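You operate a simulated robot arm through the tools that you are given. There is no shell and no other tool.

You are at the controls of a simulated robot arm. One attempt, no reset.

TASK
Sieve the yellow pan's dusty washers back into the yellow parts bin.
Fine: shake over the square tray; pan and sieve back, both empty; spill none; leave the other bins.
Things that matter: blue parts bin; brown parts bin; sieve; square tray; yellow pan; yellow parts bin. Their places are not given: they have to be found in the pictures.

The check looks at the end state, three seconds after you hand in, the way a careful person would. Anything else that was tipped, shoved, dropped, spilled or broken makes it a failure.

THE ROBOT
A 6-joint arm with a two-finger gripper, fixed in place. Base frame: the origin is at the foot of the arm, x ahead of it, y to its left, z up; the work surface is at about z = 0.76. Units: m, degrees, N and s.
With the tool pointing down near the work surface it reaches from about 0.36 to 0.86 m from the base axis. Its first joint turns from -166.0 to 166.0 degrees. Payload 2.45 kg.
The tool frame sits at the grasp point between the pads (the TCP): z along the fingers, y along the line on which they close. The tips reach 0.02 m beyond it. Largest opening 0.14 m; the body of the gripper starts 0.168 m behind the TCP.
Orientation is that of the tool frame in the base frame, as a unit quaternion [w, x, y, z]. With the fingers straight down and closing along the base's y, the tool's x points along the base's -x, its y along +y and its z along -z.

THE INTERFACE
- The arm moves only by the tool step_arm. Its argument "steps" is a list of rows, each a list of 3 entries, a list of its own where there are three numbers: the shift along the base's x, y, z in m, then the turn, a rotation vector about the base's x, y, z in degrees, then the closure in counts, from 0 (fully open) to 255 (shut). In form: [[[x, y, z], [ax, ay, az], gripper], ...]. A call has 1 to 20 rows; each row is the pose to reach, as a shift and turn from the pose commanded when the call began. A row lasts 0.2 s, in which the tool goes at most 0.05 m and 8.6 degrees; a call with a longer step from one row to the next is refused whole, and so is a gripper value outside its range. A pose out of reach is approached as far as the arm can. The call stops where the force on the tool passes 40 N (or 10 N more than at its start, if that is more) or the arm is blocked; 0.2 s more then pass. The fingers move at their own pace (about 0.045 m/s each) and stop on an object; they squeeze with about 42 N. The grip force told is the motor's: it shows also when the fingers shut on nothing. Time passes only in rows, and 0.2 s behind the last, so rows that repeat a pose let the fingers close. It gives the time, the measured TCP pose, the force on the tool (base axes), the opening and the grip force at its end, in the units of the frame above (readings bear some noise), with the torque about the TCP (base axes, N m) and any sound that the robot's microphone picked up, and new pictures: "views" is both (left out), scene, wrist or none.
- Cameras (640 x 400 px; columns grow to the right, rows downward): "scene" is fixed at [0.22, 0.4981, 1.495]; the picture's right is [-0.72, -0.69, 0.00], its down [-0.33, 0.34, -0.88] and it looks along [0.61, -0.63, -0.48] (base axes); focal length 335 px, centre (320, 200). "wrist" rides on the gripper at [0.078, 0.011, -0.209] in the tool frame; the picture's right is [-0.14, 0.99, 0.00], its down [-0.92, -0.13, -0.37] and it looks along [-0.36, -0.05, 0.93] (tool axes); focal length 280 px, centre (320, 200).
- slide_trunk(by): slides the trunk up (or, below 0, down) by that many m; the arm rides with it, the base frame stays. It gives what a move gives, with no picture.
- point_at(camera, pixels): there is no depth. For up to 12 entries [column, row, z] of the newest picture of that camera ("zoom" is the newest enlarged one), the place [x, y] in the base frame at which the ray of that pixel passes the height z, good to about 0.003 m. It takes no simulated time.
- close_up(camera, box): a new picture of the part [left, top, right, bottom] of that camera's present view, enlarged. It takes no simulated time.
- job_done(): hands the job in; it is judged then, once.

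Unless the task says otherwise, let go and move clear before handing in.

The tools are called after "Emit:" by a JSON object that holds its "method" and its "body". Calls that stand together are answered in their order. step_arm: Moves the arm, as the interface text tells. Its arguments: {"type":"object","properties":{"steps":{"type":"array"},"views":{"type":"string","enum":["both","scene","wrist","none"]}},"required":["steps"]} The other tools are called the same way: slide_trunk (by) slides the trunk up or down; point_at (camera, pixels) gives the place at which the rays of pixels pass given heights; close_up (camera, box) takes an enlarged picture of a part of a camera's view; job_done () hands the job in.

At the start:

```text
time: 0.0
ee_pos: [0.5778, -0.325, 1.2263]
ee_rot: [-0.001, 0.0, 1.0, 0.0]
force: [-0.2, -0.2, -0.3]
torque: [-0.05, 0.04, -0.01]
opening: 0.1399
grip_force: 0.0
trunk travel left (down, up): [-0.075, 0.155]
```

scene: 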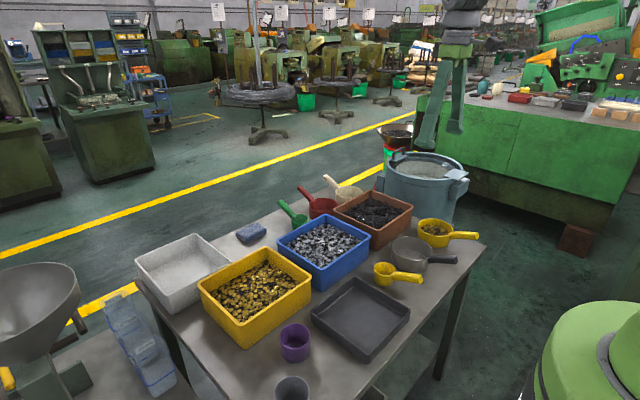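
wrist: 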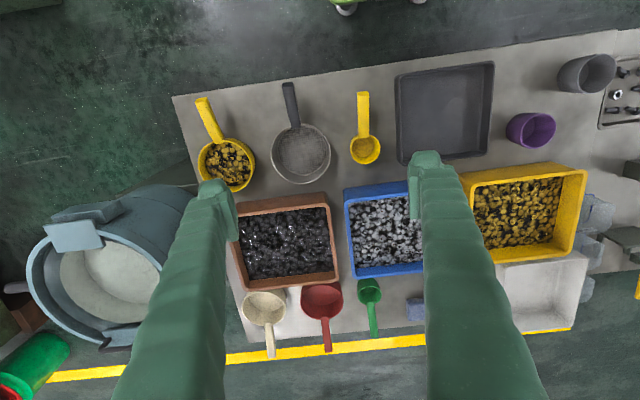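

The scene picture shows the yellow pan with washers near (435,232), the mesh sieve near (410,250), the square tray near (360,315) and the yellow bin near (255,295). I'll enlarge these before moving.

Emit:
{"method": "close_up", "body": {"camera": "scene", "box": [340, 180, 500, 280]}}

Emit:
{"method": "close_up", "body": {"camera": "wrist", "box": [180, 60, 400, 200]}}

Emit:
{"method": "close_up", "body": {"camera": "scene", "box": [130, 200, 450, 400]}}

Emit:
{"method": "point_at", "body": {"camera": "wrist", "pixels": [[228, 165, 0.8], [203, 102, 0.8], [218, 140, 0.8], [300, 155, 0.8], [288, 86, 0.8], [295, 125, 0.8], [398, 75, 0.78], [492, 63, 0.78], [490, 155, 0.78], [403, 163, 0.78], [365, 150, 0.8], [363, 95, 0.8]]}}

```text
4.00 times, centred on (420, 230) of scene
```

zoom: 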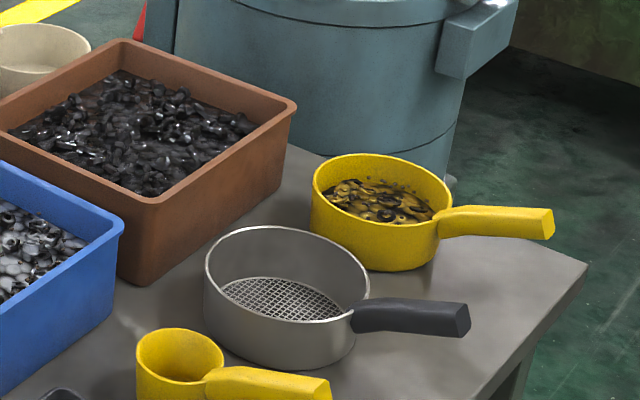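

```text
2.86 times, centred on (290, 130) of wrist
```

zoom: 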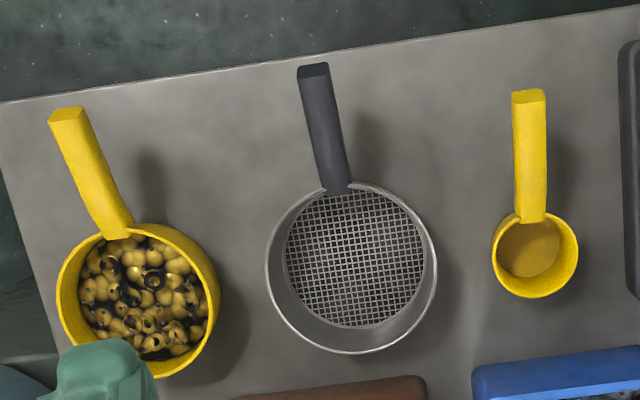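

```text
2.00 times, centred on (290, 300) of scene
```

zoom: 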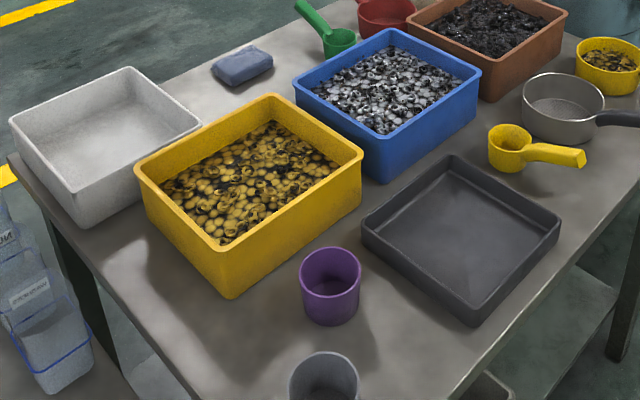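

```text
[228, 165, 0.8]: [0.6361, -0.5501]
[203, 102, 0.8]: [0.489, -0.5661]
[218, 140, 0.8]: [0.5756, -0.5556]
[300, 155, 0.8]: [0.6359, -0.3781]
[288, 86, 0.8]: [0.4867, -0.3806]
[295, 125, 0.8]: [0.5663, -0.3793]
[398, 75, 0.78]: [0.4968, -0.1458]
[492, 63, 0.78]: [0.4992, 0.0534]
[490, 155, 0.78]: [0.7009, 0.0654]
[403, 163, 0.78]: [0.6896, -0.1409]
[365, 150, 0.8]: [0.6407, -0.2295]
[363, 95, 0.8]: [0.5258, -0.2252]
```

The wrist view shows the pan handle running from (203,102) to (218,140) and the sieve handle from (288,86) to (297,125), both pointing back toward the robot. Next I'll locate rims, bins and handles using both cameras.

Emit:
{"method": "point_at", "body": {"camera": "wrist", "pixels": [[272, 150, 0.83], [331, 150, 0.83], [301, 184, 0.83], [302, 123, 0.83], [199, 160, 0.83], [256, 165, 0.83], [235, 192, 0.83], [222, 138, 0.83], [460, 175, 0.87], [586, 168, 0.87], [578, 245, 0.87], [490, 262, 0.87]]}}

Emit:
{"method": "point_at", "body": {"camera": "scene", "pixels": [[197, 283, 0.87], [263, 247, 0.87], [312, 275, 0.87], [242, 330, 0.87], [245, 349, 0.76], [391, 243, 0.83], [433, 254, 0.83], [411, 237, 0.83], [413, 265, 0.83], [478, 237, 0.81], [457, 262, 0.81], [398, 273, 0.76]]}}

Emit:
{"method": "close_up", "body": {"camera": "wrist", "box": [380, 40, 640, 200]}}

Emit:
{"method": "close_up", "body": {"camera": "wrist", "box": [400, 140, 640, 290]}}

```text
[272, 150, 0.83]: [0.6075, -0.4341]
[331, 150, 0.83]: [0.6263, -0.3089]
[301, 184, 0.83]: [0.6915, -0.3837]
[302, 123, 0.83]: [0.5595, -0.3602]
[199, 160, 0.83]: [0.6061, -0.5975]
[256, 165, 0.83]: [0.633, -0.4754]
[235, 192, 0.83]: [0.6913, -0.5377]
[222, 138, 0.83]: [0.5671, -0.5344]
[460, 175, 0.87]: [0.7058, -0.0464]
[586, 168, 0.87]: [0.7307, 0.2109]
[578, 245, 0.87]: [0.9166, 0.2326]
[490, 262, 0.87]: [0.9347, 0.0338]
```

```text
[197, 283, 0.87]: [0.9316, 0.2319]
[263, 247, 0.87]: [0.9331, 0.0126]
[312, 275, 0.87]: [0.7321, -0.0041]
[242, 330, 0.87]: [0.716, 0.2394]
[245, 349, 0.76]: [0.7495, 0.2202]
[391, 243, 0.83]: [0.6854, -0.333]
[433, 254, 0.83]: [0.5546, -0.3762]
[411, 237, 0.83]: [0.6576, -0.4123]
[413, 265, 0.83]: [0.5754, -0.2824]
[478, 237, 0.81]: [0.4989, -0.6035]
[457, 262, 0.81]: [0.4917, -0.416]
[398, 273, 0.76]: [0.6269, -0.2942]
```

```text
2.46 times, centred on (510, 120) of wrist
```

zoom: 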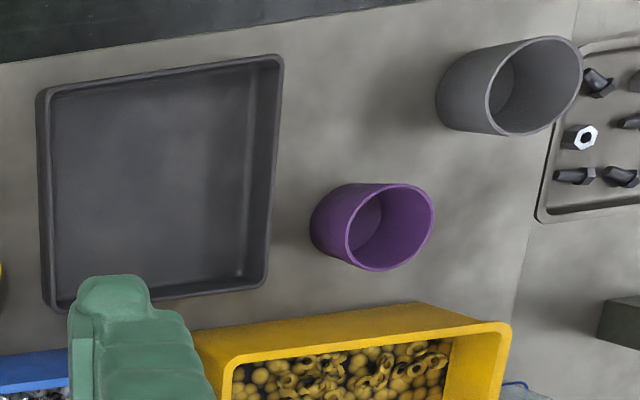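

```text
2.67 times, centred on (520, 215) of wrist
```

zoom: 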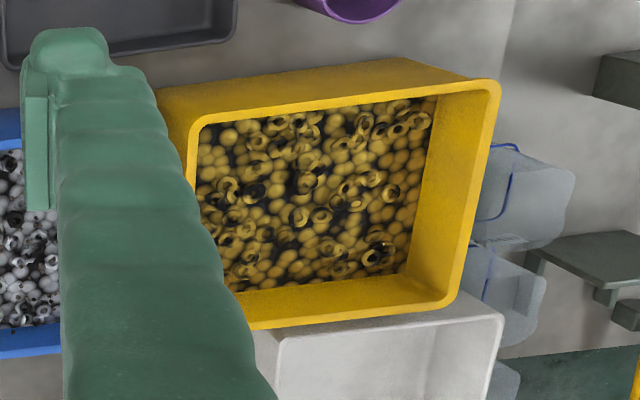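

The sieve rim is centred near (0.628,-0.374) at about z 0.815, the pan near (0.63,-0.54), and the yellow bin spans about x 0.72–0.93, y 0.0–0.235. Before gripping anything I'll test in free air whether the arm can roll sideways far enough to pour.

Emit:
{"method": "step_arm", "body": {"steps": [[[0, 0.04, 0], [0, 0, 0], 0], [[0, 0.08, 0], [0, 0, 0], 0], [[0, 0.12, 0], [0, 0, 0], 0], [[0, 0.16, 0], [0, 0, 0], 0], [[0, 0.2, 0], [0, 0, 0], 0], [[0, 0.2, 0], [-8, 0, 0], 0], [[0, 0.2, 0], [-16, 0, 0], 0], [[0, 0.2, 0], [-24, 0, 0], 0], [[0, 0.2, 0], [-32, 0, 0], 0], [[0, 0.2, 0], [-40, 0, 0], 0], [[0, 0.2, 0], [-48, 0, 0], 0], [[0, 0.2, 0], [-56, 0, 0], 0], [[0, 0.2, 0], [-64, 0, 0], 0], [[0, 0.2, 0], [-72, 0, 0], 0], [[0, 0.2, 0], [-80, 0, 0], 0], [[0, 0.2, 0], [-88, 0, 0], 0], [[0, 0.2, 0], [-96, 0, 0], 0], [[0, 0.2, 0], [-104, 0, 0], 0], [[0, 0.2, 0], [-112, 0, 0], 0], [[0, 0.2, 0], [-120, 0, 0], 0]], "views": "scene"}}

```text
time: 4.2
ee_pos: [0.5754, -0.1338, 1.2225]
ee_rot: [-0.003, 0.004, -0.568, 0.823]
force: [1.0, -0.6, 0.5]
torque: [-0.04, 0.0, 0.01]
opening: 0.1401
grip_force: 0.1
out of reach, approached as far as the arm can: row 19, 20
trunk travel left (down, up): [-0.075, 0.155]
```

scene: 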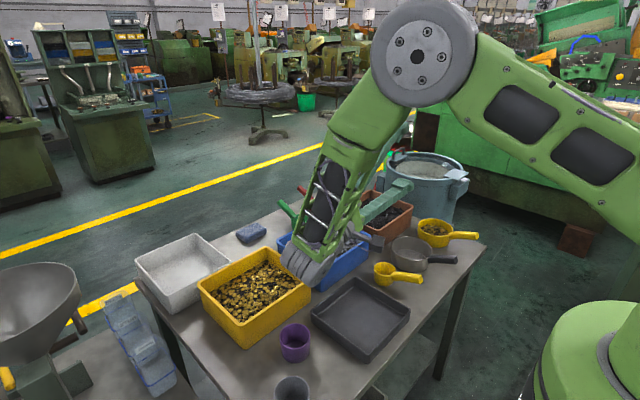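

The roll reached about -110° and then hit the reach limit (tool pointing -y and a little up), with the wrist on the near side of the scene picture. I'll unroll, then test the outward pitch.

Emit:
{"method": "step_arm", "body": {"steps": [[[0, 0, 0], [8, 0, 0], 0], [[0, 0, 0], [16, 0, 0], 0], [[0, 0, 0], [24, 0, 0], 0], [[0, 0, 0], [32, 0, 0], 0], [[0, 0, 0], [40, 0, 0], 0], [[0, 0, 0], [48, 0, 0], 0], [[0, 0, 0], [56, 0, 0], 0], [[0, 0, 0], [64, 0, 0], 0], [[0, 0, 0], [72, 0, 0], 0], [[0, 0, 0], [80, 0, 0], 0], [[0, 0, 0], [88, 0, 0], 0], [[0, 0, 0], [96, 0, 0], 0], [[0, 0, 0], [104, 0, 0], 0], [[0, 0, 0], [110, 0, 0], 0]], "views": "none"}}

```text
time: 7.2
ee_pos: [0.5761, -0.1347, 1.2239]
ee_rot: [0.006, 0.0, 1.0, -0.005]
force: [1.1, 0.0, 0.1]
torque: [-0.01, -0.01, -0.01]
opening: 0.1399
grip_force: 0.0
trunk travel left (down, up): [-0.075, 0.155]
```

Unrolled cleanly. Now I'll test pitching the tool outward by up to 120°, which would be a pour with the handle held sideways.

Emit:
{"method": "step_arm", "body": {"steps": [[[0, 0, 0], [0, -8, 0], 0], [[0, 0, 0], [0, -16, 0], 0], [[0, 0, 0], [0, -24, 0], 0], [[0, 0, 0], [0, -32, 0], 0], [[0, 0, 0], [0, -40, 0], 0], [[0, 0, 0], [0, -48, 0], 0], [[0, 0, 0], [0, -56, 0], 0], [[0, 0, 0], [0, -64, 0], 0], [[0, 0, 0], [0, -72, 0], 0], [[0, 0, 0], [0, -80, 0], 0], [[0, 0, 0], [0, -88, 0], 0], [[0, 0, 0], [0, -96, 0], 0], [[0, 0, 0], [0, -104, 0], 0], [[0, 0, 0], [0, -112, 0], 0], [[0, 0, 0], [0, -120, 0], 0], [[0, 0, 0], [0, -128, 0], 0], [[0, 0, 0], [0, -136, 0], 0]], "views": "scene"}}

```text
time: 10.8
ee_pos: [0.7314, -0.2119, 1.4025]
ee_rot: [0.913, 0.005, 0.408, -0.001]
force: [1.0, 1.0, -0.7]
torque: [0.01, -0.12, 0.02]
opening: 0.1403
grip_force: 0.1
out of reach, approached as far as the arm can: row 7, 8, 9, 10, 11, 12, 13, 14, 15, 16, 17
trunk travel left (down, up): [-0.075, 0.155]
```

scene: 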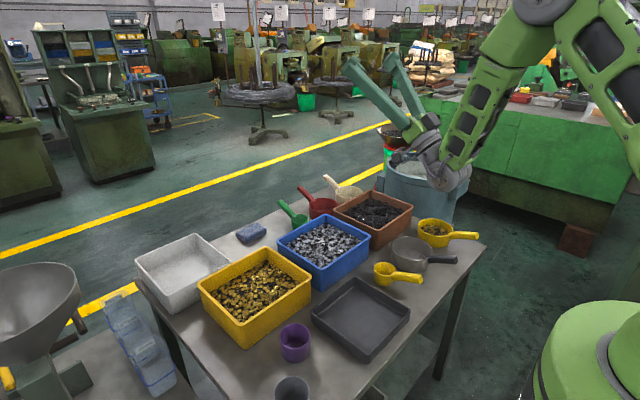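

Pitching outward that far forces the arm out to (0.73,-0.21,1.40), so that pour isn't usable. The better plan is to grip the handle with the tool inclined and tip using the tangential roll. I'll go back to pointing straight down and move over the yellow bin side to test the opposite roll.

Emit:
{"method": "step_arm", "body": {"steps": [[[0, 0.02, 0], [0, 8, 0], 0], [[0, 0.04, 0], [0, 16, 0], 0], [[0, 0.06, 0], [0, 24, 0], 0], [[0, 0.08, 0], [0, 32, 0], 0], [[0, 0.1, -0.01], [0, 40, 0], 0], [[0, 0.12, -0.02], [0, 48, 0], 0], [[0, 0.14, -0.04], [0, 56, 0], 0], [[0, 0.16, -0.06], [0, 64, 0], 0], [[0, 0.18, -0.08], [0, 72, 0], 0], [[0, 0.2, -0.1], [0, 80, 0], 0], [[0.01, 0.22, -0.12], [0, 88, 0], 0], [[0.02, 0.24, -0.14], [0, 96, 0], 0], [[0.03, 0.26, -0.16], [0, 104, 0], 0], [[0.04, 0.28, -0.18], [0, 112, 0], 0], [[0.05, 0.3, -0.2], [0, 120, 0], 0], [[0.06, 0.31, -0.22], [0, 128, 0], 0], [[0.069, 0.312, -0.25], [0, 131.8, 0], 0], [[0.069, 0.312, -0.25], [0, 131.8, 0], 0]], "views": "both"}}

```text
time: 14.6
ee_pos: [0.8037, 0.0925, 1.1448]
ee_rot: [0.001, 0.001, 1.0, -0.006]
force: [-0.3, 0.1, 0.1]
torque: [-0.01, -0.02, 0.04]
opening: 0.1398
grip_force: 0.0
out of reach, approached as far as the arm can: row 10, 11
trunk travel left (down, up): [-0.075, 0.155]
```

scene: 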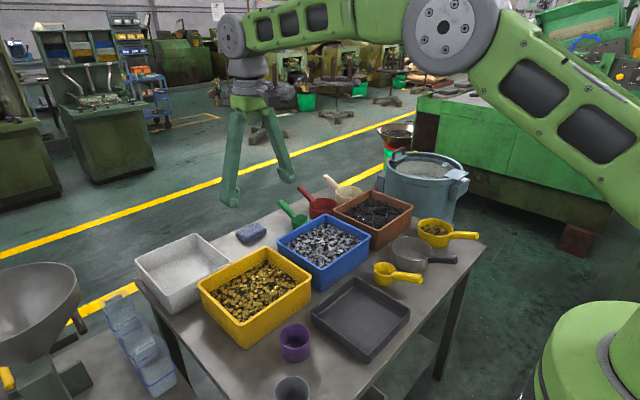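
wrist: 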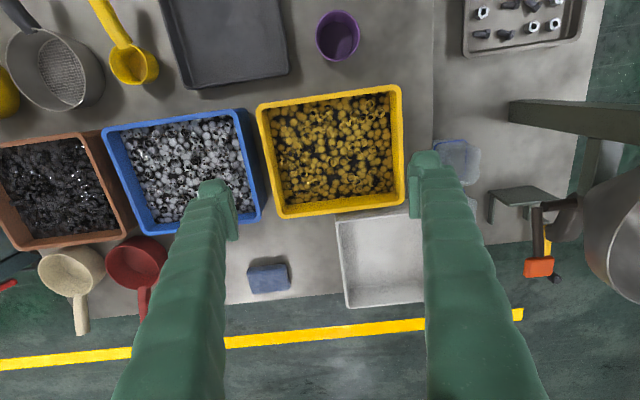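

This wrist view shows the whole yellow bin, with rim corners at about (258,108), (400,86), (405,203) and (277,218). I'll measure it, and test the +x roll here.

Emit:
{"method": "point_at", "body": {"camera": "wrist", "pixels": [[258, 107, 0.87], [400, 87, 0.87], [405, 203, 0.87], [277, 218, 0.87], [272, 108, 0.87], [390, 95, 0.87], [392, 195, 0.87], [284, 206, 0.87], [185, 88, 0.79], [289, 73, 0.79], [338, 37, 0.82]]}}

Emit:
{"method": "step_arm", "body": {"steps": [[[0, 0, 0], [8, 0, 0], 0], [[0, 0, 0], [16, 0, 0], 0], [[0, 0, 0], [24, 0, 0], 0], [[0, 0, 0], [32, 0, 0], 0], [[0, 0, 0], [40, 0, 0], 0], [[0, 0, 0], [48, 0, 0], 0], [[0, 0, 0], [56, 0, 0], 0], [[0, 0, 0], [64, 0, 0], 0], [[0, 0, 0], [72, 0, 0], 0], [[0, 0, 0], [80, 0, 0], 0], [[0, 0, 0], [88, 0, 0], 0], [[0, 0, 0], [96, 0, 0], 0], [[0, 0, 0], [104, 0, 0], 0], [[0, 0, 0], [112, 0, 0], 0], [[0, 0, 0], [120, 0, 0], 0], [[0, 0, 0], [128, 0, 0], 0]], "views": "scene"}}

```text
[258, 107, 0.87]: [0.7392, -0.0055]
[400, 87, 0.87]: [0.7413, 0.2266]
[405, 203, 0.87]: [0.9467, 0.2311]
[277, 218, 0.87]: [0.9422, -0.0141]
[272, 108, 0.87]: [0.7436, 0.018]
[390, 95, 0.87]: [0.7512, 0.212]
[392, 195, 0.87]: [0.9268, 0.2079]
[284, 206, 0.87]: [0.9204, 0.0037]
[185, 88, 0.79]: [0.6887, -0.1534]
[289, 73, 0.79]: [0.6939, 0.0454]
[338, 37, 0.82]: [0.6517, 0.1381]
```

```text
time: 18.0
ee_pos: [0.7972, 0.0934, 1.1525]
ee_rot: [0.001, 0.004, 0.442, 0.897]
force: [-0.3, 0.3, -0.1]
torque: [0.01, 0.0, 0.01]
opening: 0.1398
grip_force: 0.1
out of reach, approached as far as the arm can: row 16
trunk travel left (down, up): [-0.075, 0.155]
```

scene: 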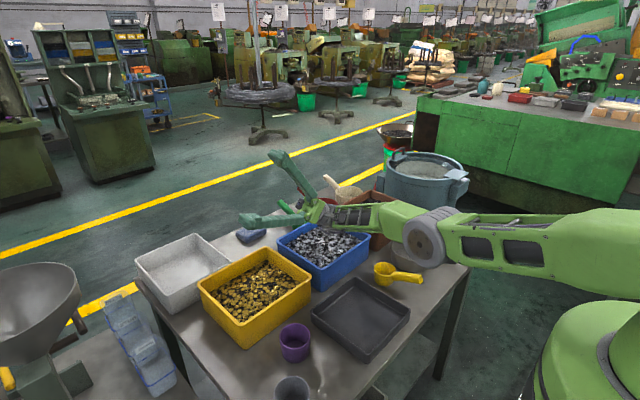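

The +x roll reached about 127° here, with the elbow low but no contact. Now I'll unroll and head back toward the sieve.

Emit:
{"method": "step_arm", "body": {"steps": [[[0, 0, 0], [-8, 0, 0], 0], [[0, 0, 0], [-16, 0, 0], 0], [[0, 0, 0], [-24, 0, 0], 0], [[0, 0, 0], [-32, 0, 0], 0], [[0, 0, 0], [-40, 0, 0], 0], [[0, 0, 0], [-48, 0, 0], 0], [[0, 0, 0], [-56, 0, 0], 0], [[0, 0, 0], [-64, 0, 0], 0], [[0, 0, 0], [-72, 0, 0], 0], [[0, 0, 0], [-80, 0, 0], 0], [[0, 0, 0], [-88, 0, 0], 0], [[0, 0, 0], [-96, 0, 0], 0], [[0, 0, 0], [-104, 0, 0], 0], [[0, 0, 0], [-112, 0, 0], 0], [[0, 0, 0], [-120, 0, 0], 0], [[0, 0, 0], [-127.5, 0, 0], 0]], "views": "none"}}

```text
time: 21.4
ee_pos: [0.7838, 0.0946, 1.2331]
ee_rot: [-0.046, 0.001, 0.999, -0.009]
force: [0.3, 0.4, -0.1]
torque: [-0.04, 0.13, 0.0]
opening: 0.14
grip_force: 0.1
out of reach, approached as far as the arm can: row 1, 2, 3, 4, 5, 6, 7, 8, 9, 10, 11, 12, 13, 14, 15, 16
trunk travel left (down, up): [-0.075, 0.155]
```

Every row read as out of reach, so the arm may be in another elbow branch. I'll look before moving on.

Emit:
{"method": "step_arm", "body": {"steps": [[[0, 0, 0], [0, 0, 0], 0]], "views": "both"}}

```text
time: 21.8
ee_pos: [0.7828, 0.0946, 1.234]
ee_rot: [-0.045, 0.001, 0.999, -0.007]
force: [0.3, -0.2, 0.8]
torque: [0.03, -0.01, -0.01]
opening: 0.1402
grip_force: 0.1
trunk travel left (down, up): [-0.075, 0.155]
```

scene: 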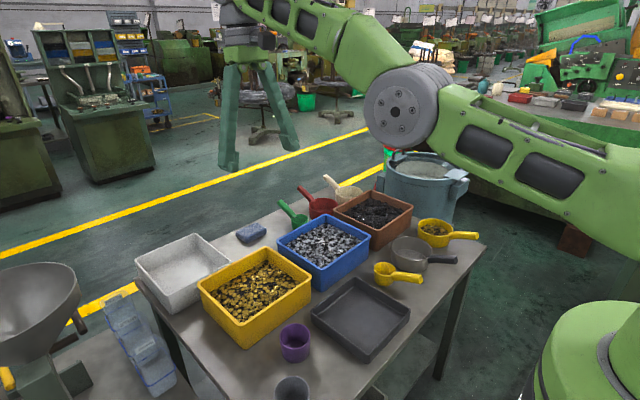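
wrist: 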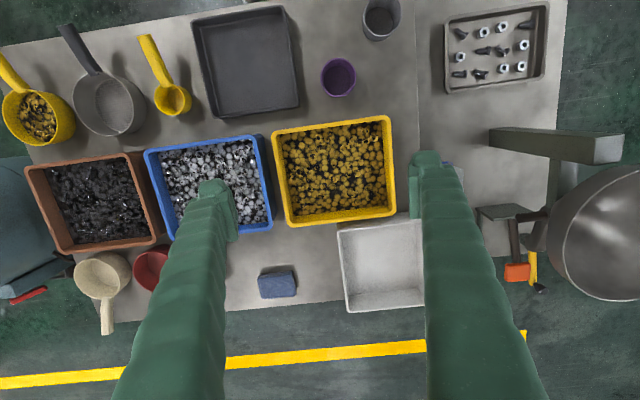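

The elbow (at (400,110)) is now in the lower branch, because the arm passed through straight during the roll. I'll stretch it out again and retract to get the elbow back up, staying high above everything.

Emit:
{"method": "step_arm", "body": {"steps": [[[0.04, 0, 0], [0, 0, 0], 0], [[0.08, 0, 0], [0, 0, 0], 0], [[0.12, 0, 0], [0, 0, 0], 0], [[0.16, 0, 0], [0, 0, 0], 0], [[0.2, 0, 0], [0, 0, 0], 0], [[0.24, 0, 0], [0, 0, 0], 0], [[0.28, 0, 0], [0, 0, 0], 0], [[0.28, 0, 0], [0, 0, 0], 0]], "views": "scene"}}

```text
time: 23.6
ee_pos: [0.8014, 0.0778, 1.1901]
ee_rot: [-0.045, 0.001, 0.999, -0.007]
force: [0.3, -0.5, -0.5]
torque: [0.02, -0.04, 0.01]
opening: 0.1402
grip_force: 0.0
out of reach, approached as far as the arm can: row 1, 2, 3, 4, 5, 6, 7, 8
trunk travel left (down, up): [-0.075, 0.155]
```

scene: 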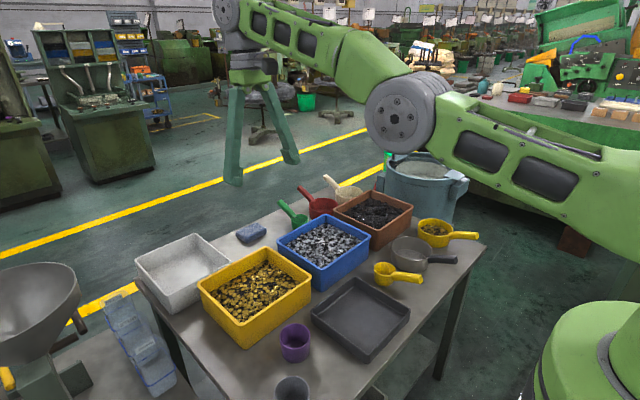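

The arm is limited by the wrist in this branch, so I'll tilt the tool outward to free it, reach up and out to straighten the elbow, and see which way it folds.

Emit:
{"method": "step_arm", "body": {"steps": [[[0.02, 0, 0.03], [0, -8, 0], 0], [[0.04, 0, 0.06], [0, -16, 0], 0], [[0.06, 0, 0.09], [0, -24, 0], 0], [[0.08, 0, 0.12], [0, -32, 0], 0], [[0.1, 0, 0.12], [0, -40, 0], 0], [[0.14, 0, 0.12], [0, -48, 0], 0], [[0.18, 0, 0.12], [0, -56, 0], 0], [[0.22, 0, 0.12], [0, -64, 0], 0], [[0.26, 0, 0.12], [0, -64, 0], 0], [[0.3, 0, 0.12], [0, -64, 0], 0], [[0.34, 0, 0.12], [0, -64, 0], 0], [[0.38, 0, 0.12], [0, -64, 0], 0]], "views": "scene"}}

```text
time: 26.2
ee_pos: [1.1183, 0.0688, 1.3054]
ee_rot: [0.489, 0.004, 0.872, -0.005]
force: [1.1, 0.7, -1.2]
torque: [0.02, -0.07, -0.03]
opening: 0.1401
grip_force: 0.0
out of reach, approached as far as the arm can: row 1, 2, 3, 4, 5, 6, 11, 12
trunk travel left (down, up): [-0.075, 0.155]
```

scene: 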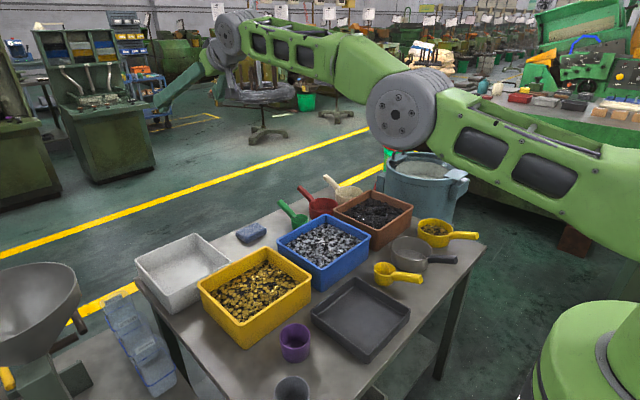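

The arm is nearly straight now. I'll turn the tool back down while it is stretched, then draw in.

Emit:
{"method": "step_arm", "body": {"steps": [[[0, 0, -0.04], [0, 8, 0], 0], [[0, 0, -0.08], [0, 16, 0], 0], [[0, 0, -0.12], [0, 24, 0], 0], [[-0.02, 0, -0.16], [0, 32, 0], 0], [[-0.04, 0, -0.18], [0, 40, 0], 0], [[-0.08, 0, -0.18], [0, 46, 0], 0], [[-0.12, 0, -0.18], [0, 52, 0], 0], [[-0.16, 0, -0.18], [0, 58.5, 0], 0], [[-0.2, 0, -0.18], [0, 58.5, 0], 0], [[-0.24, 0, -0.18], [0, 58.5, 0], 0], [[-0.28, 0, -0.18], [0, 58.5, 0], 0], [[-0.32, 0, -0.18], [0, 58.5, 0], 0], [[-0.36, 0, -0.18], [0, 58.5, 0], 0]], "views": "scene"}}

```text
time: 29.0
ee_pos: [0.7568, 0.0688, 1.128]
ee_rot: [0.003, 0.001, 1.0, -0.007]
force: [-1.3, 0.7, -0.2]
torque: [-0.02, -0.03, -0.01]
opening: 0.1402
grip_force: 0.1
out of reach, approached as far as the arm can: row 1, 2, 3, 4, 5, 6, 7, 8, 9, 10
trunk travel left (down, up): [-0.075, 0.155]
```

scene: 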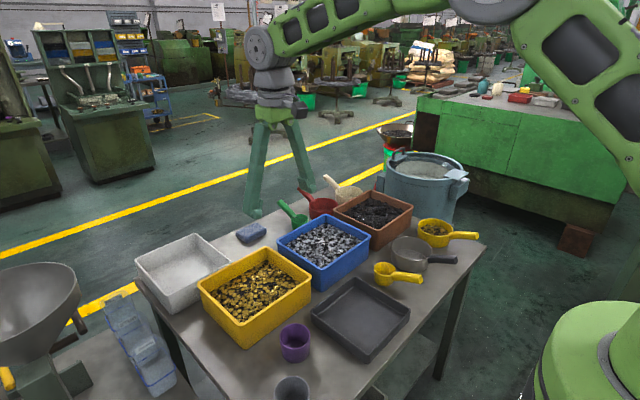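

The elbow is up again, and I'll keep rolls below about 115° from here on. Now I'll go to a viewpoint behind the sieve handle with the tool inclined 35° outward.

Emit:
{"method": "step_arm", "body": {"steps": [[[-0.022, -0.038, 0], [0.8, 0, 0], 0], [[-0.044, -0.076, 0], [0.8, 0, 0], 0], [[-0.066, -0.114, 0], [0.8, 0, 0], 0], [[-0.088, -0.152, 0], [0.8, 0, 0], 0], [[-0.11, -0.19, 0], [0.8, 0, 0], 0], [[-0.132, -0.228, 0], [0.8, 0, 0], 0], [[-0.154, -0.266, -0.01], [0.8, 0, 0], 0], [[-0.176, -0.304, -0.02], [0.8, -7, 0], 0], [[-0.198, -0.342, -0.04], [0.8, -14, 0], 0], [[-0.22, -0.38, -0.06], [0.8, -21, 0], 0], [[-0.242, -0.418, -0.08], [0.8, -28, 0], 0], [[-0.257, -0.449, -0.1], [0.8, -35, 0], 0], [[-0.257, -0.449, -0.128], [0.8, -35, 0], 0]], "views": "both"}}

```text
time: 31.8
ee_pos: [0.4999, -0.3798, 1.0013]
ee_rot: [0.303, 0.003, 0.953, 0.002]
force: [-0.2, -0.2, -0.3]
torque: [0.02, 0.0, 0.03]
opening: 0.14
grip_force: 0.1
trunk travel left (down, up): [-0.075, 0.155]
```

scene: 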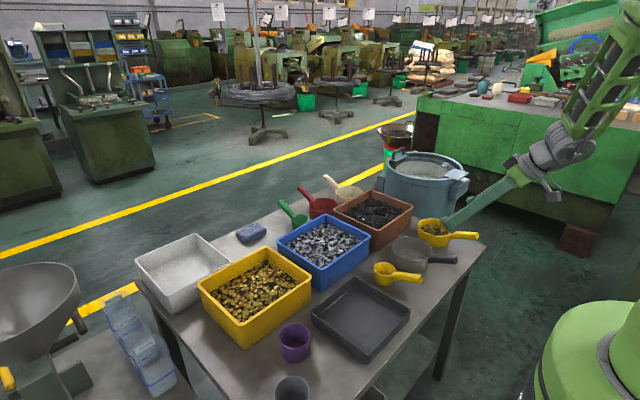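
wrist: 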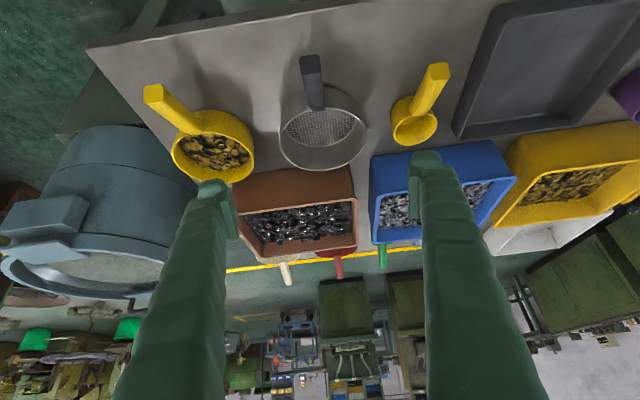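

I'm in position behind the handles. I'll enlarge the sieve and pan in both views to measure handle height and thickness.

Emit:
{"method": "close_up", "body": {"camera": "wrist", "box": [250, 40, 400, 180]}}

Emit:
{"method": "close_up", "body": {"camera": "wrist", "box": [130, 60, 270, 200]}}

Emit:
{"method": "close_up", "body": {"camera": "scene", "box": [360, 200, 500, 290]}}

```text
2.86 times, centred on (325, 110) of wrist
```

zoom: 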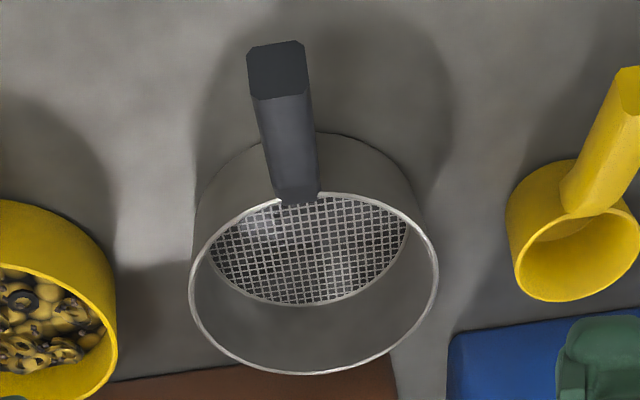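

```text
2.86 times, centred on (200, 130) of wrist
```

zoom: 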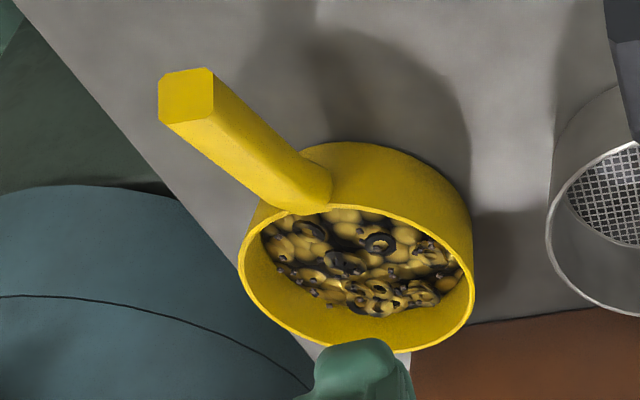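

```text
4.44 times, centred on (430, 245) of scene
```

zoom: 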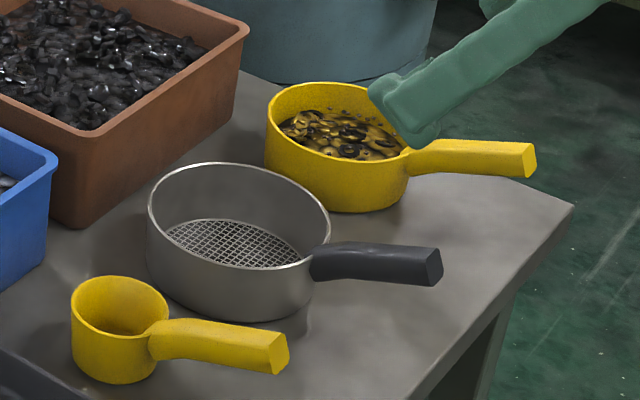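

The handles look like rounded bars that rise away from the pans. I'll triangulate their ends and roots from both cameras at several heights.

Emit:
{"method": "point_at", "body": {"camera": "scene", "pixels": [[455.5, 260, 0.8], [455.5, 260, 0.82], [455.5, 260, 0.84], [477.5, 236, 0.8], [477.5, 236, 0.82], [477.5, 236, 0.84], [430, 255, 0.79], [430, 255, 0.81], [430, 255, 0.83], [451.5, 235.5, 0.79], [451.5, 235.5, 0.81], [451.5, 235.5, 0.83]]}}

Emit:
{"method": "point_at", "body": {"camera": "wrist", "pixels": [[310.3, 64.5, 0.8], [310.3, 64.5, 0.82], [310.3, 64.5, 0.84], [153.4, 94.5, 0.8], [153.4, 94.5, 0.82], [153.4, 94.5, 0.84], [314.5, 109, 0.8], [314.5, 109, 0.82], [188, 131, 0.8], [188, 131, 0.82], [316, 152, 0.8], [277, 110, 0.8]]}}

```text
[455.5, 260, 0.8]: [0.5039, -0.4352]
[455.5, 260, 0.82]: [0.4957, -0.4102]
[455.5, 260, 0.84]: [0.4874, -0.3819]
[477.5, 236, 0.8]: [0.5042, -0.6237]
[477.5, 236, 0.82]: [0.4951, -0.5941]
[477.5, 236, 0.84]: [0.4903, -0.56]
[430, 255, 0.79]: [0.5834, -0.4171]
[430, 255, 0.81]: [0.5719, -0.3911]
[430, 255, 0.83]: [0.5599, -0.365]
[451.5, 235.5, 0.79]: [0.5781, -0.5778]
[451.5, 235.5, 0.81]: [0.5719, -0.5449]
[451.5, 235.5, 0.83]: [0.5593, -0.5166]
```

```text
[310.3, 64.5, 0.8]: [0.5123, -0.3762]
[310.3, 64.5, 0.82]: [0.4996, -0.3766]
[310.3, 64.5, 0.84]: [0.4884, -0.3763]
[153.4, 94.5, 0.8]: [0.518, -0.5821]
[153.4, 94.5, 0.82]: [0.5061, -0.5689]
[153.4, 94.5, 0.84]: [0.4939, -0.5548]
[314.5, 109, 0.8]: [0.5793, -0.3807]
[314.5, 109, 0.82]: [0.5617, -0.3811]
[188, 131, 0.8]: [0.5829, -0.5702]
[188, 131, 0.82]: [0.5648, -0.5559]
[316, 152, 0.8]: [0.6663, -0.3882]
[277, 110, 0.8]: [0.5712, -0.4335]
```

Both cameras agree the handle ends sit near z 0.842: sieve (0.487,-0.377), pan (0.490,-0.556), with the handles sloping down to about 0.815 at the root. I'll incline the tool to 50° and move to a pre-grasp point behind the sieve handle.

Emit:
{"method": "step_arm", "body": {"steps": [[[-0.03, 0, 0], [0, -5, 0], 0], [[-0.07, 0.002, 0], [0, -10, 0], 0], [[-0.07, 0.002, -0.03], [0, -14.7, 0], 0], [[-0.07, 0.002, -0.06], [0, -14.7, 0], 0], [[-0.07, 0.002, -0.093], [0, -14.7, 0], 0], [[-0.07, 0.002, -0.093], [0, -14.7, 0], 0]], "views": "both"}}

```text
time: 33.2
ee_pos: [0.4338, -0.3948, 0.9178]
ee_rot: [0.42, 0.003, 0.908, 0.009]
force: [0.9, -0.1, -0.4]
torque: [-0.01, -0.03, 0.04]
opening: 0.1399
grip_force: 0.0
out of reach, approached as far as the arm can: row 4, 5, 6
trunk travel left (down, up): [-0.075, 0.155]
```

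scene: 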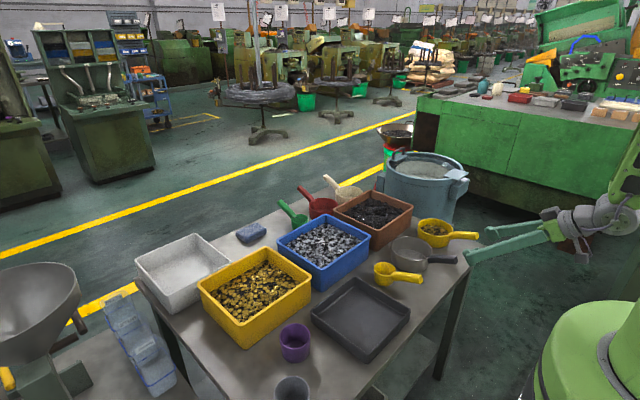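
wrist: 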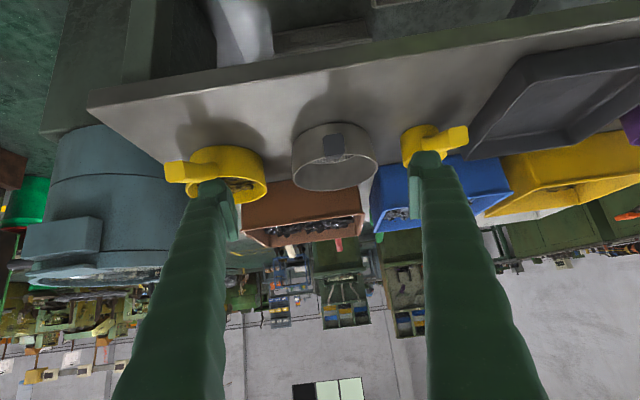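

The pre-grasp point is slightly too close to the base. I'll instead move forward over the handle and come down vertically, with the fingers straddling it.

Emit:
{"method": "step_arm", "body": {"steps": [[[0.04, 0.01, 0.01], [0, 0, 0], 0], [[0.088, 0.017, 0.012], [0, 0, 0], 0], [[0.088, 0.017, 0.012], [0, 0, 0], 0]], "views": "wrist"}}

```text
time: 34.0
ee_pos: [0.5213, -0.3769, 0.9287]
ee_rot: [0.423, 0.004, 0.906, 0.001]
force: [0.0, -0.2, 0.5]
torque: [0.0, 0.0, 0.01]
opening: 0.1399
grip_force: 0.0
trunk travel left (down, up): [-0.075, 0.155]
```

wrist: 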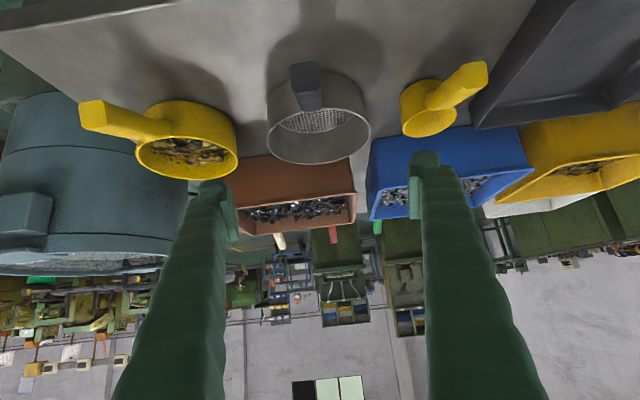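

Reach is fine here. I'll check the handle's position from this viewpoint before descending.

Emit:
{"method": "close_up", "body": {"camera": "wrist", "box": [240, 40, 400, 180]}}

Emit:
{"method": "point_at", "body": {"camera": "wrist", "pixels": [[304, 78, 0.842], [304, 78, 0.83], [310, 108, 0.815], [319, 162, 0.82], [319, 162, 0.81], [267, 117, 0.82], [370, 130, 0.82]]}}

```text
2.86 times, centred on (320, 110) of wrist
```

zoom: 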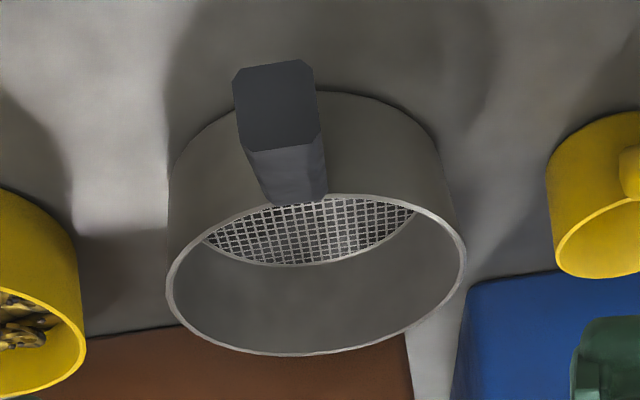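

```text
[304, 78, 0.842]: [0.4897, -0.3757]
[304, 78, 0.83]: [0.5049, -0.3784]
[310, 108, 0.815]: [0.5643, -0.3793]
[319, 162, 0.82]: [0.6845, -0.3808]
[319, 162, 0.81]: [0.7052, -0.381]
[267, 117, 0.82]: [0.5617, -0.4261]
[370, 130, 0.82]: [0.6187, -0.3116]
```

The measurements agree: the handle end is near (0.489,-0.376) and about 0.022 m wide. I'll descend onto it and close.

Emit:
{"method": "step_arm", "body": {"steps": [[[0, 0, -0.03], [0, 0, 0], 0], [[0, 0, -0.06], [0, 0, 0], 0], [[0, 0, -0.08], [0, 0, 0], 0], [[0, 0, -0.098], [0, 0, 0], 0], [[0, 0, -0.098], [0, 0, 0], 0]], "views": "both"}}

```text
time: 35.2
ee_pos: [0.529, -0.3952, 0.8406]
ee_rot: [0.42, 0.004, 0.908, 0.012]
force: [0.0, 0.3, 0.3]
torque: [0.04, 0.01, 0.03]
opening: 0.1399
grip_force: 0.0
out of reach, approached as far as the arm can: row 2, 3, 4, 5
trunk travel left (down, up): [-0.075, 0.155]
```

scene: 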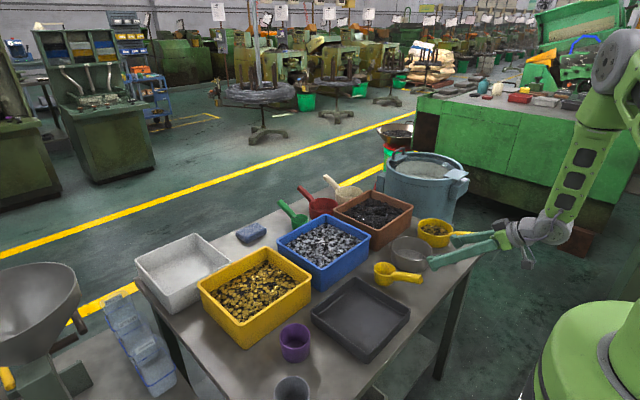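
wrist: 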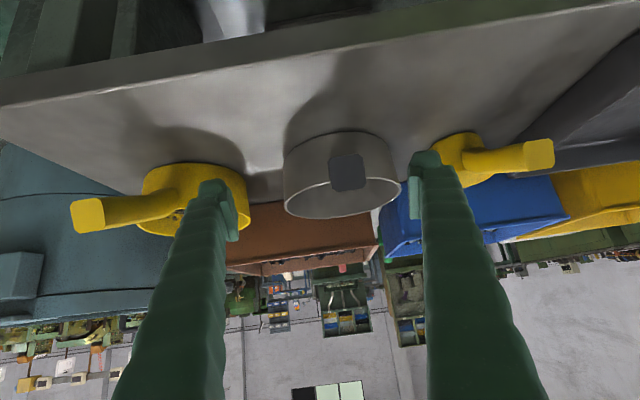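

Going low at a 50° tilt falls out of reach and the position drifted. I'll back up, reduce the incline to 40° and try again.

Emit:
{"method": "step_arm", "body": {"steps": [[[0, 0, 0.03], [0, 0, 0], 0], [[-0.004, 0.01, 0.06], [0, 4, 0], 0], [[-0.007, 0.018, 0.07], [0.6, 9.7, -0.6], 0], [[-0.007, 0.018, 0.07], [0.6, 9.7, -0.6], 0]], "views": "none"}}

```text
time: 36.2
ee_pos: [0.523, -0.3774, 0.9086]
ee_rot: [0.344, 0.01, 0.939, 0.003]
force: [0.8, 0.5, -0.9]
torque: [-0.05, -0.01, -0.01]
opening: 0.1404
grip_force: 0.1
trunk travel left (down, up): [-0.075, 0.155]
```

Now the tilt reads 40°. I'll trim the small yaw error and descend again.

Emit:
{"method": "step_arm", "body": {"steps": [[[0, 0, -0.02], [-0.7, 0, 1.4], 0], [[0, 0, -0.04], [-0.7, 0, 1.4], 0], [[-0.001, 0, -0.06], [-0.7, 0, 1.4], 0], [[-0.001, 0, -0.078], [-0.7, 0, 1.4], 0], [[-0.001, 0, -0.078], [-0.7, 0, 1.4], 0]], "views": "both"}}

```text
time: 37.4
ee_pos: [0.5238, -0.3769, 0.8305]
ee_rot: [0.345, -0.003, 0.939, 0.002]
force: [-1.1, 0.4, -0.1]
torque: [0.0, 0.01, 0.03]
opening: 0.1398
grip_force: 0.0
trunk travel left (down, up): [-0.075, 0.155]
```

scene: 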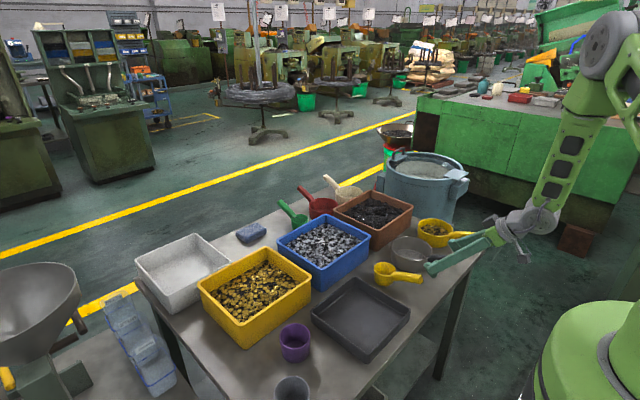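
wrist: 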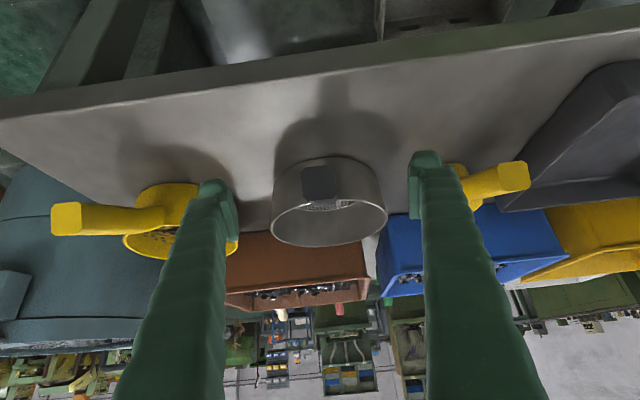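

At 40° the pose is reached, and the handle end at (319,182) is centred between the fingers. Closing now.

Emit:
{"method": "step_arm", "body": {"steps": [[[0, 0, 0], [0, 0, 0], 255], [[0, 0, 0], [0, 0, 0], 255], [[0, 0, 0], [0, 0, 0], 255], [[0, 0, 0], [0, 0, 0], 255], [[0, 0, 0], [0, 0, 0], 255], [[0, 0, 0], [0, 0, 0], 255], [[0, 0, 0], [0, 0, 0], 255], [[0, 0, 0], [0, 0, 0], 255], [[0, 0, 0], [0, 0, 0], 255]], "views": "both"}}

```text
time: 39.4
ee_pos: [0.5248, -0.3773, 0.8318]
ee_rot: [0.345, -0.004, 0.939, 0.002]
force: [0.7, 0.3, 0.7]
torque: [0.01, 0.02, -0.02]
opening: 0.0223
grip_force: 41.7
trunk travel left (down, up): [-0.075, 0.155]
```

scene: 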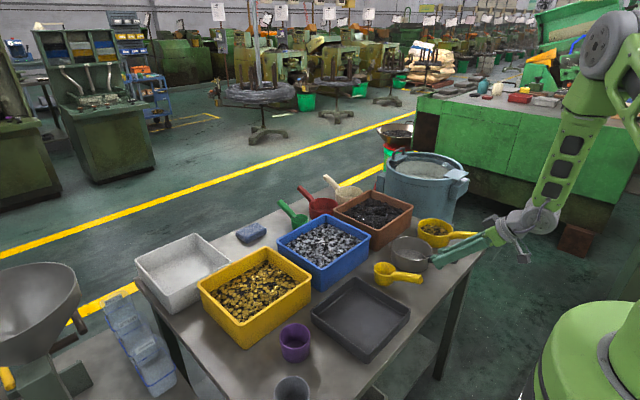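
wrist: 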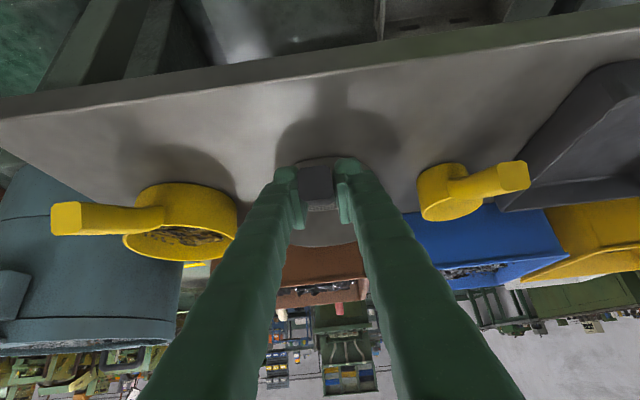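

Gripped (opening 0.022, force 42 N). I'll lift straight up and check that the sieve stays level.

Emit:
{"method": "step_arm", "body": {"steps": [[[0, 0, 0.02], [0, 0, 0], 255], [[0, 0, 0.05], [0, 0, 0], 255], [[0, 0, 0.09], [0, 0, 0], 255], [[0, 0, 0.13], [0, 0, 0], 255], [[0, 0, 0.16], [0, 0, 0], 255]], "views": "both"}}

```text
time: 40.6
ee_pos: [0.5218, -0.3776, 0.9946]
ee_rot: [0.344, -0.003, 0.939, 0.002]
force: [0.6, -0.1, -1.6]
torque: [-0.02, 0.16, 0.0]
opening: 0.0224
grip_force: 42.7
trunk travel left (down, up): [-0.075, 0.155]
```

scene: 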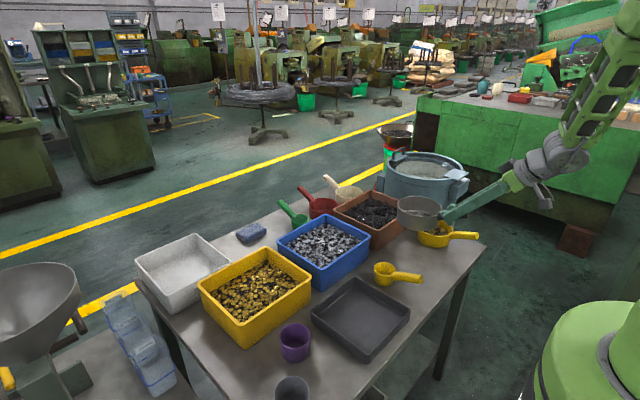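
wrist: 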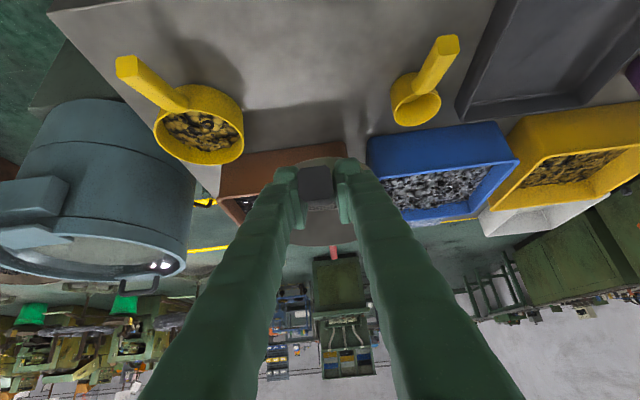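

Lifted level with about 1.6 N of load. Next I'll swing the sieve around so its handle points to -y and carry it over the tray at this height.

Emit:
{"method": "step_arm", "body": {"steps": [[[0.006, 0.019, 0], [0, 0, 7.4], 255], [[0.013, 0.038, 0], [0, 0, 14.8], 255], [[0.019, 0.057, 0], [0, 0, 22.2], 255], [[0.025, 0.076, 0], [0, 0, 29.7], 255], [[0.031, 0.095, 0], [0, 0, 37], 255], [[0.038, 0.114, 0], [0, 0, 44.5], 255], [[0.044, 0.133, 0], [0, 0, 51.9], 255], [[0.05, 0.152, 0], [0, 0, 59.3], 255], [[0.057, 0.171, 0], [0, 0, 66.7], 255], [[0.063, 0.19, 0], [0, 0, 74], 255], [[0.069, 0.209, 0], [0, 0, 81.6], 255], [[0.0755, 0.2276, 0], [0, 0, 89], 255], [[0.0755, 0.2276, 0], [0, 0, 89], 255]], "views": "both"}}

```text
time: 43.4
ee_pos: [0.5993, -0.1503, 0.9938]
ee_rot: [0.244, -0.661, 0.667, 0.242]
force: [0.5, -0.4, -2.3]
torque: [-0.2, 0.01, -0.01]
opening: 0.0224
grip_force: 41.5
trunk travel left (down, up): [-0.075, 0.155]
```

scene: 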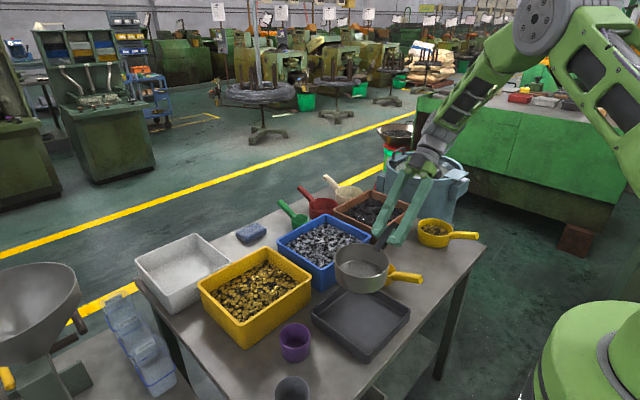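
wrist: 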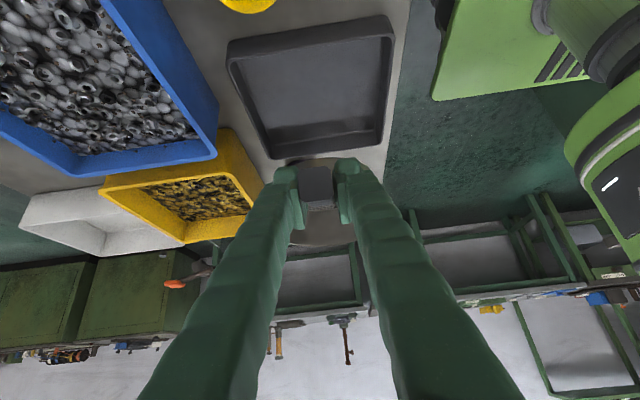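

The handle now points to -y and the sieve is above the tray. I'll measure the tray from both cameras.

Emit:
{"method": "point_at", "body": {"camera": "scene", "pixels": [[356.5, 277.5, 0.795], [410, 310, 0.795], [365, 362.5, 0.795], [311, 320, 0.795], [365, 363, 0.76], [311, 320, 0.8]]}}

Emit:
{"method": "point_at", "body": {"camera": "wrist", "pixels": [[227, 45, 0.795], [386, 16, 0.795], [384, 150, 0.795], [270, 158, 0.795], [386, 16, 0.8], [227, 45, 0.8]]}}

Emit:
{"method": "close_up", "body": {"camera": "scene", "box": [290, 220, 450, 370]}}

Emit:
{"method": "close_up", "body": {"camera": "wrist", "box": [200, 0, 440, 260]}}

```text
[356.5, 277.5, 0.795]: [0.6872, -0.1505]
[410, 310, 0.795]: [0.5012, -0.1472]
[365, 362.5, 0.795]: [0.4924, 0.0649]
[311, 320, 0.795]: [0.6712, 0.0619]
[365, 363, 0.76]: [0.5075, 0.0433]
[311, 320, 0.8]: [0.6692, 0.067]
```

```text
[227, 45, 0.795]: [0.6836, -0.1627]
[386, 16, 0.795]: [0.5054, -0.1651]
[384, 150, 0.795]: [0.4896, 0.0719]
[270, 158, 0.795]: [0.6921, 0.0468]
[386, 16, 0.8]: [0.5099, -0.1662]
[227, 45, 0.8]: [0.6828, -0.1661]
```

```text
2.67 times, centred on (370, 295) of scene
```

zoom: 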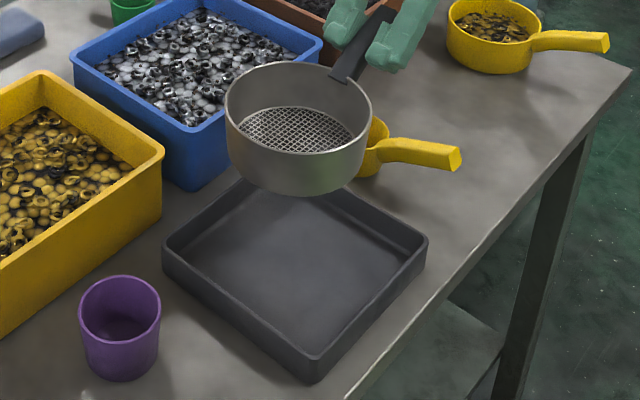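

```text
1.54 times, centred on (320, 130) of wrist
```

zoom: 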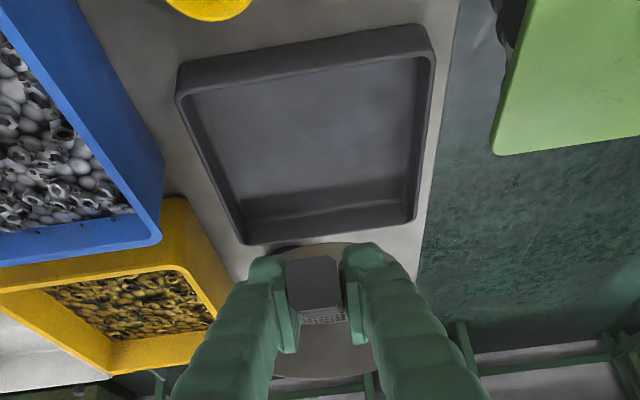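

The tray spans about x 0.495–0.69, y -0.15–0.055, and its rim is near 0.795, so the handle and fingertips clear it. I'll lower the sieve into the tray's middle, slowing near the floor.

Emit:
{"method": "step_arm", "body": {"steps": [[[-0.003, 0, -0.04], [0, 0, 0], 255], [[-0.003, 0.001, -0.08], [0, 0, 0], 255], [[-0.003, 0.001, -0.11], [0, 0, 0], 255], [[-0.003, 0.001, -0.13], [0, 0, 0], 255], [[-0.003, 0.001, -0.14], [0, 0, 0], 255], [[-0.003, 0.001, -0.147], [0, 0, 0], 255], [[-0.003, 0.001, -0.147], [0, 0, 0], 255]], "views": "both"}}

```text
time: 45.0
ee_pos: [0.5969, -0.1503, 0.8465]
ee_rot: [0.244, -0.66, 0.667, 0.243]
force: [0.5, -0.2, -1.5]
torque: [-0.22, 0.02, 0.02]
opening: 0.0225
grip_force: 41.8
trunk travel left (down, up): [-0.075, 0.155]
```

scene: 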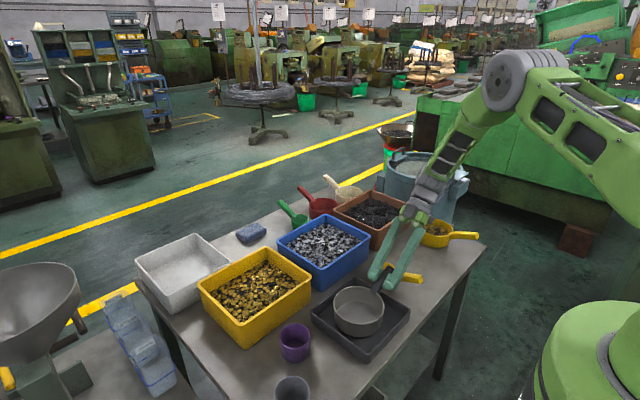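
wrist: 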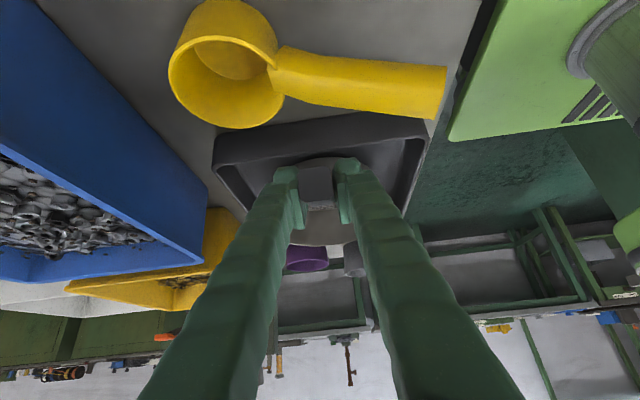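

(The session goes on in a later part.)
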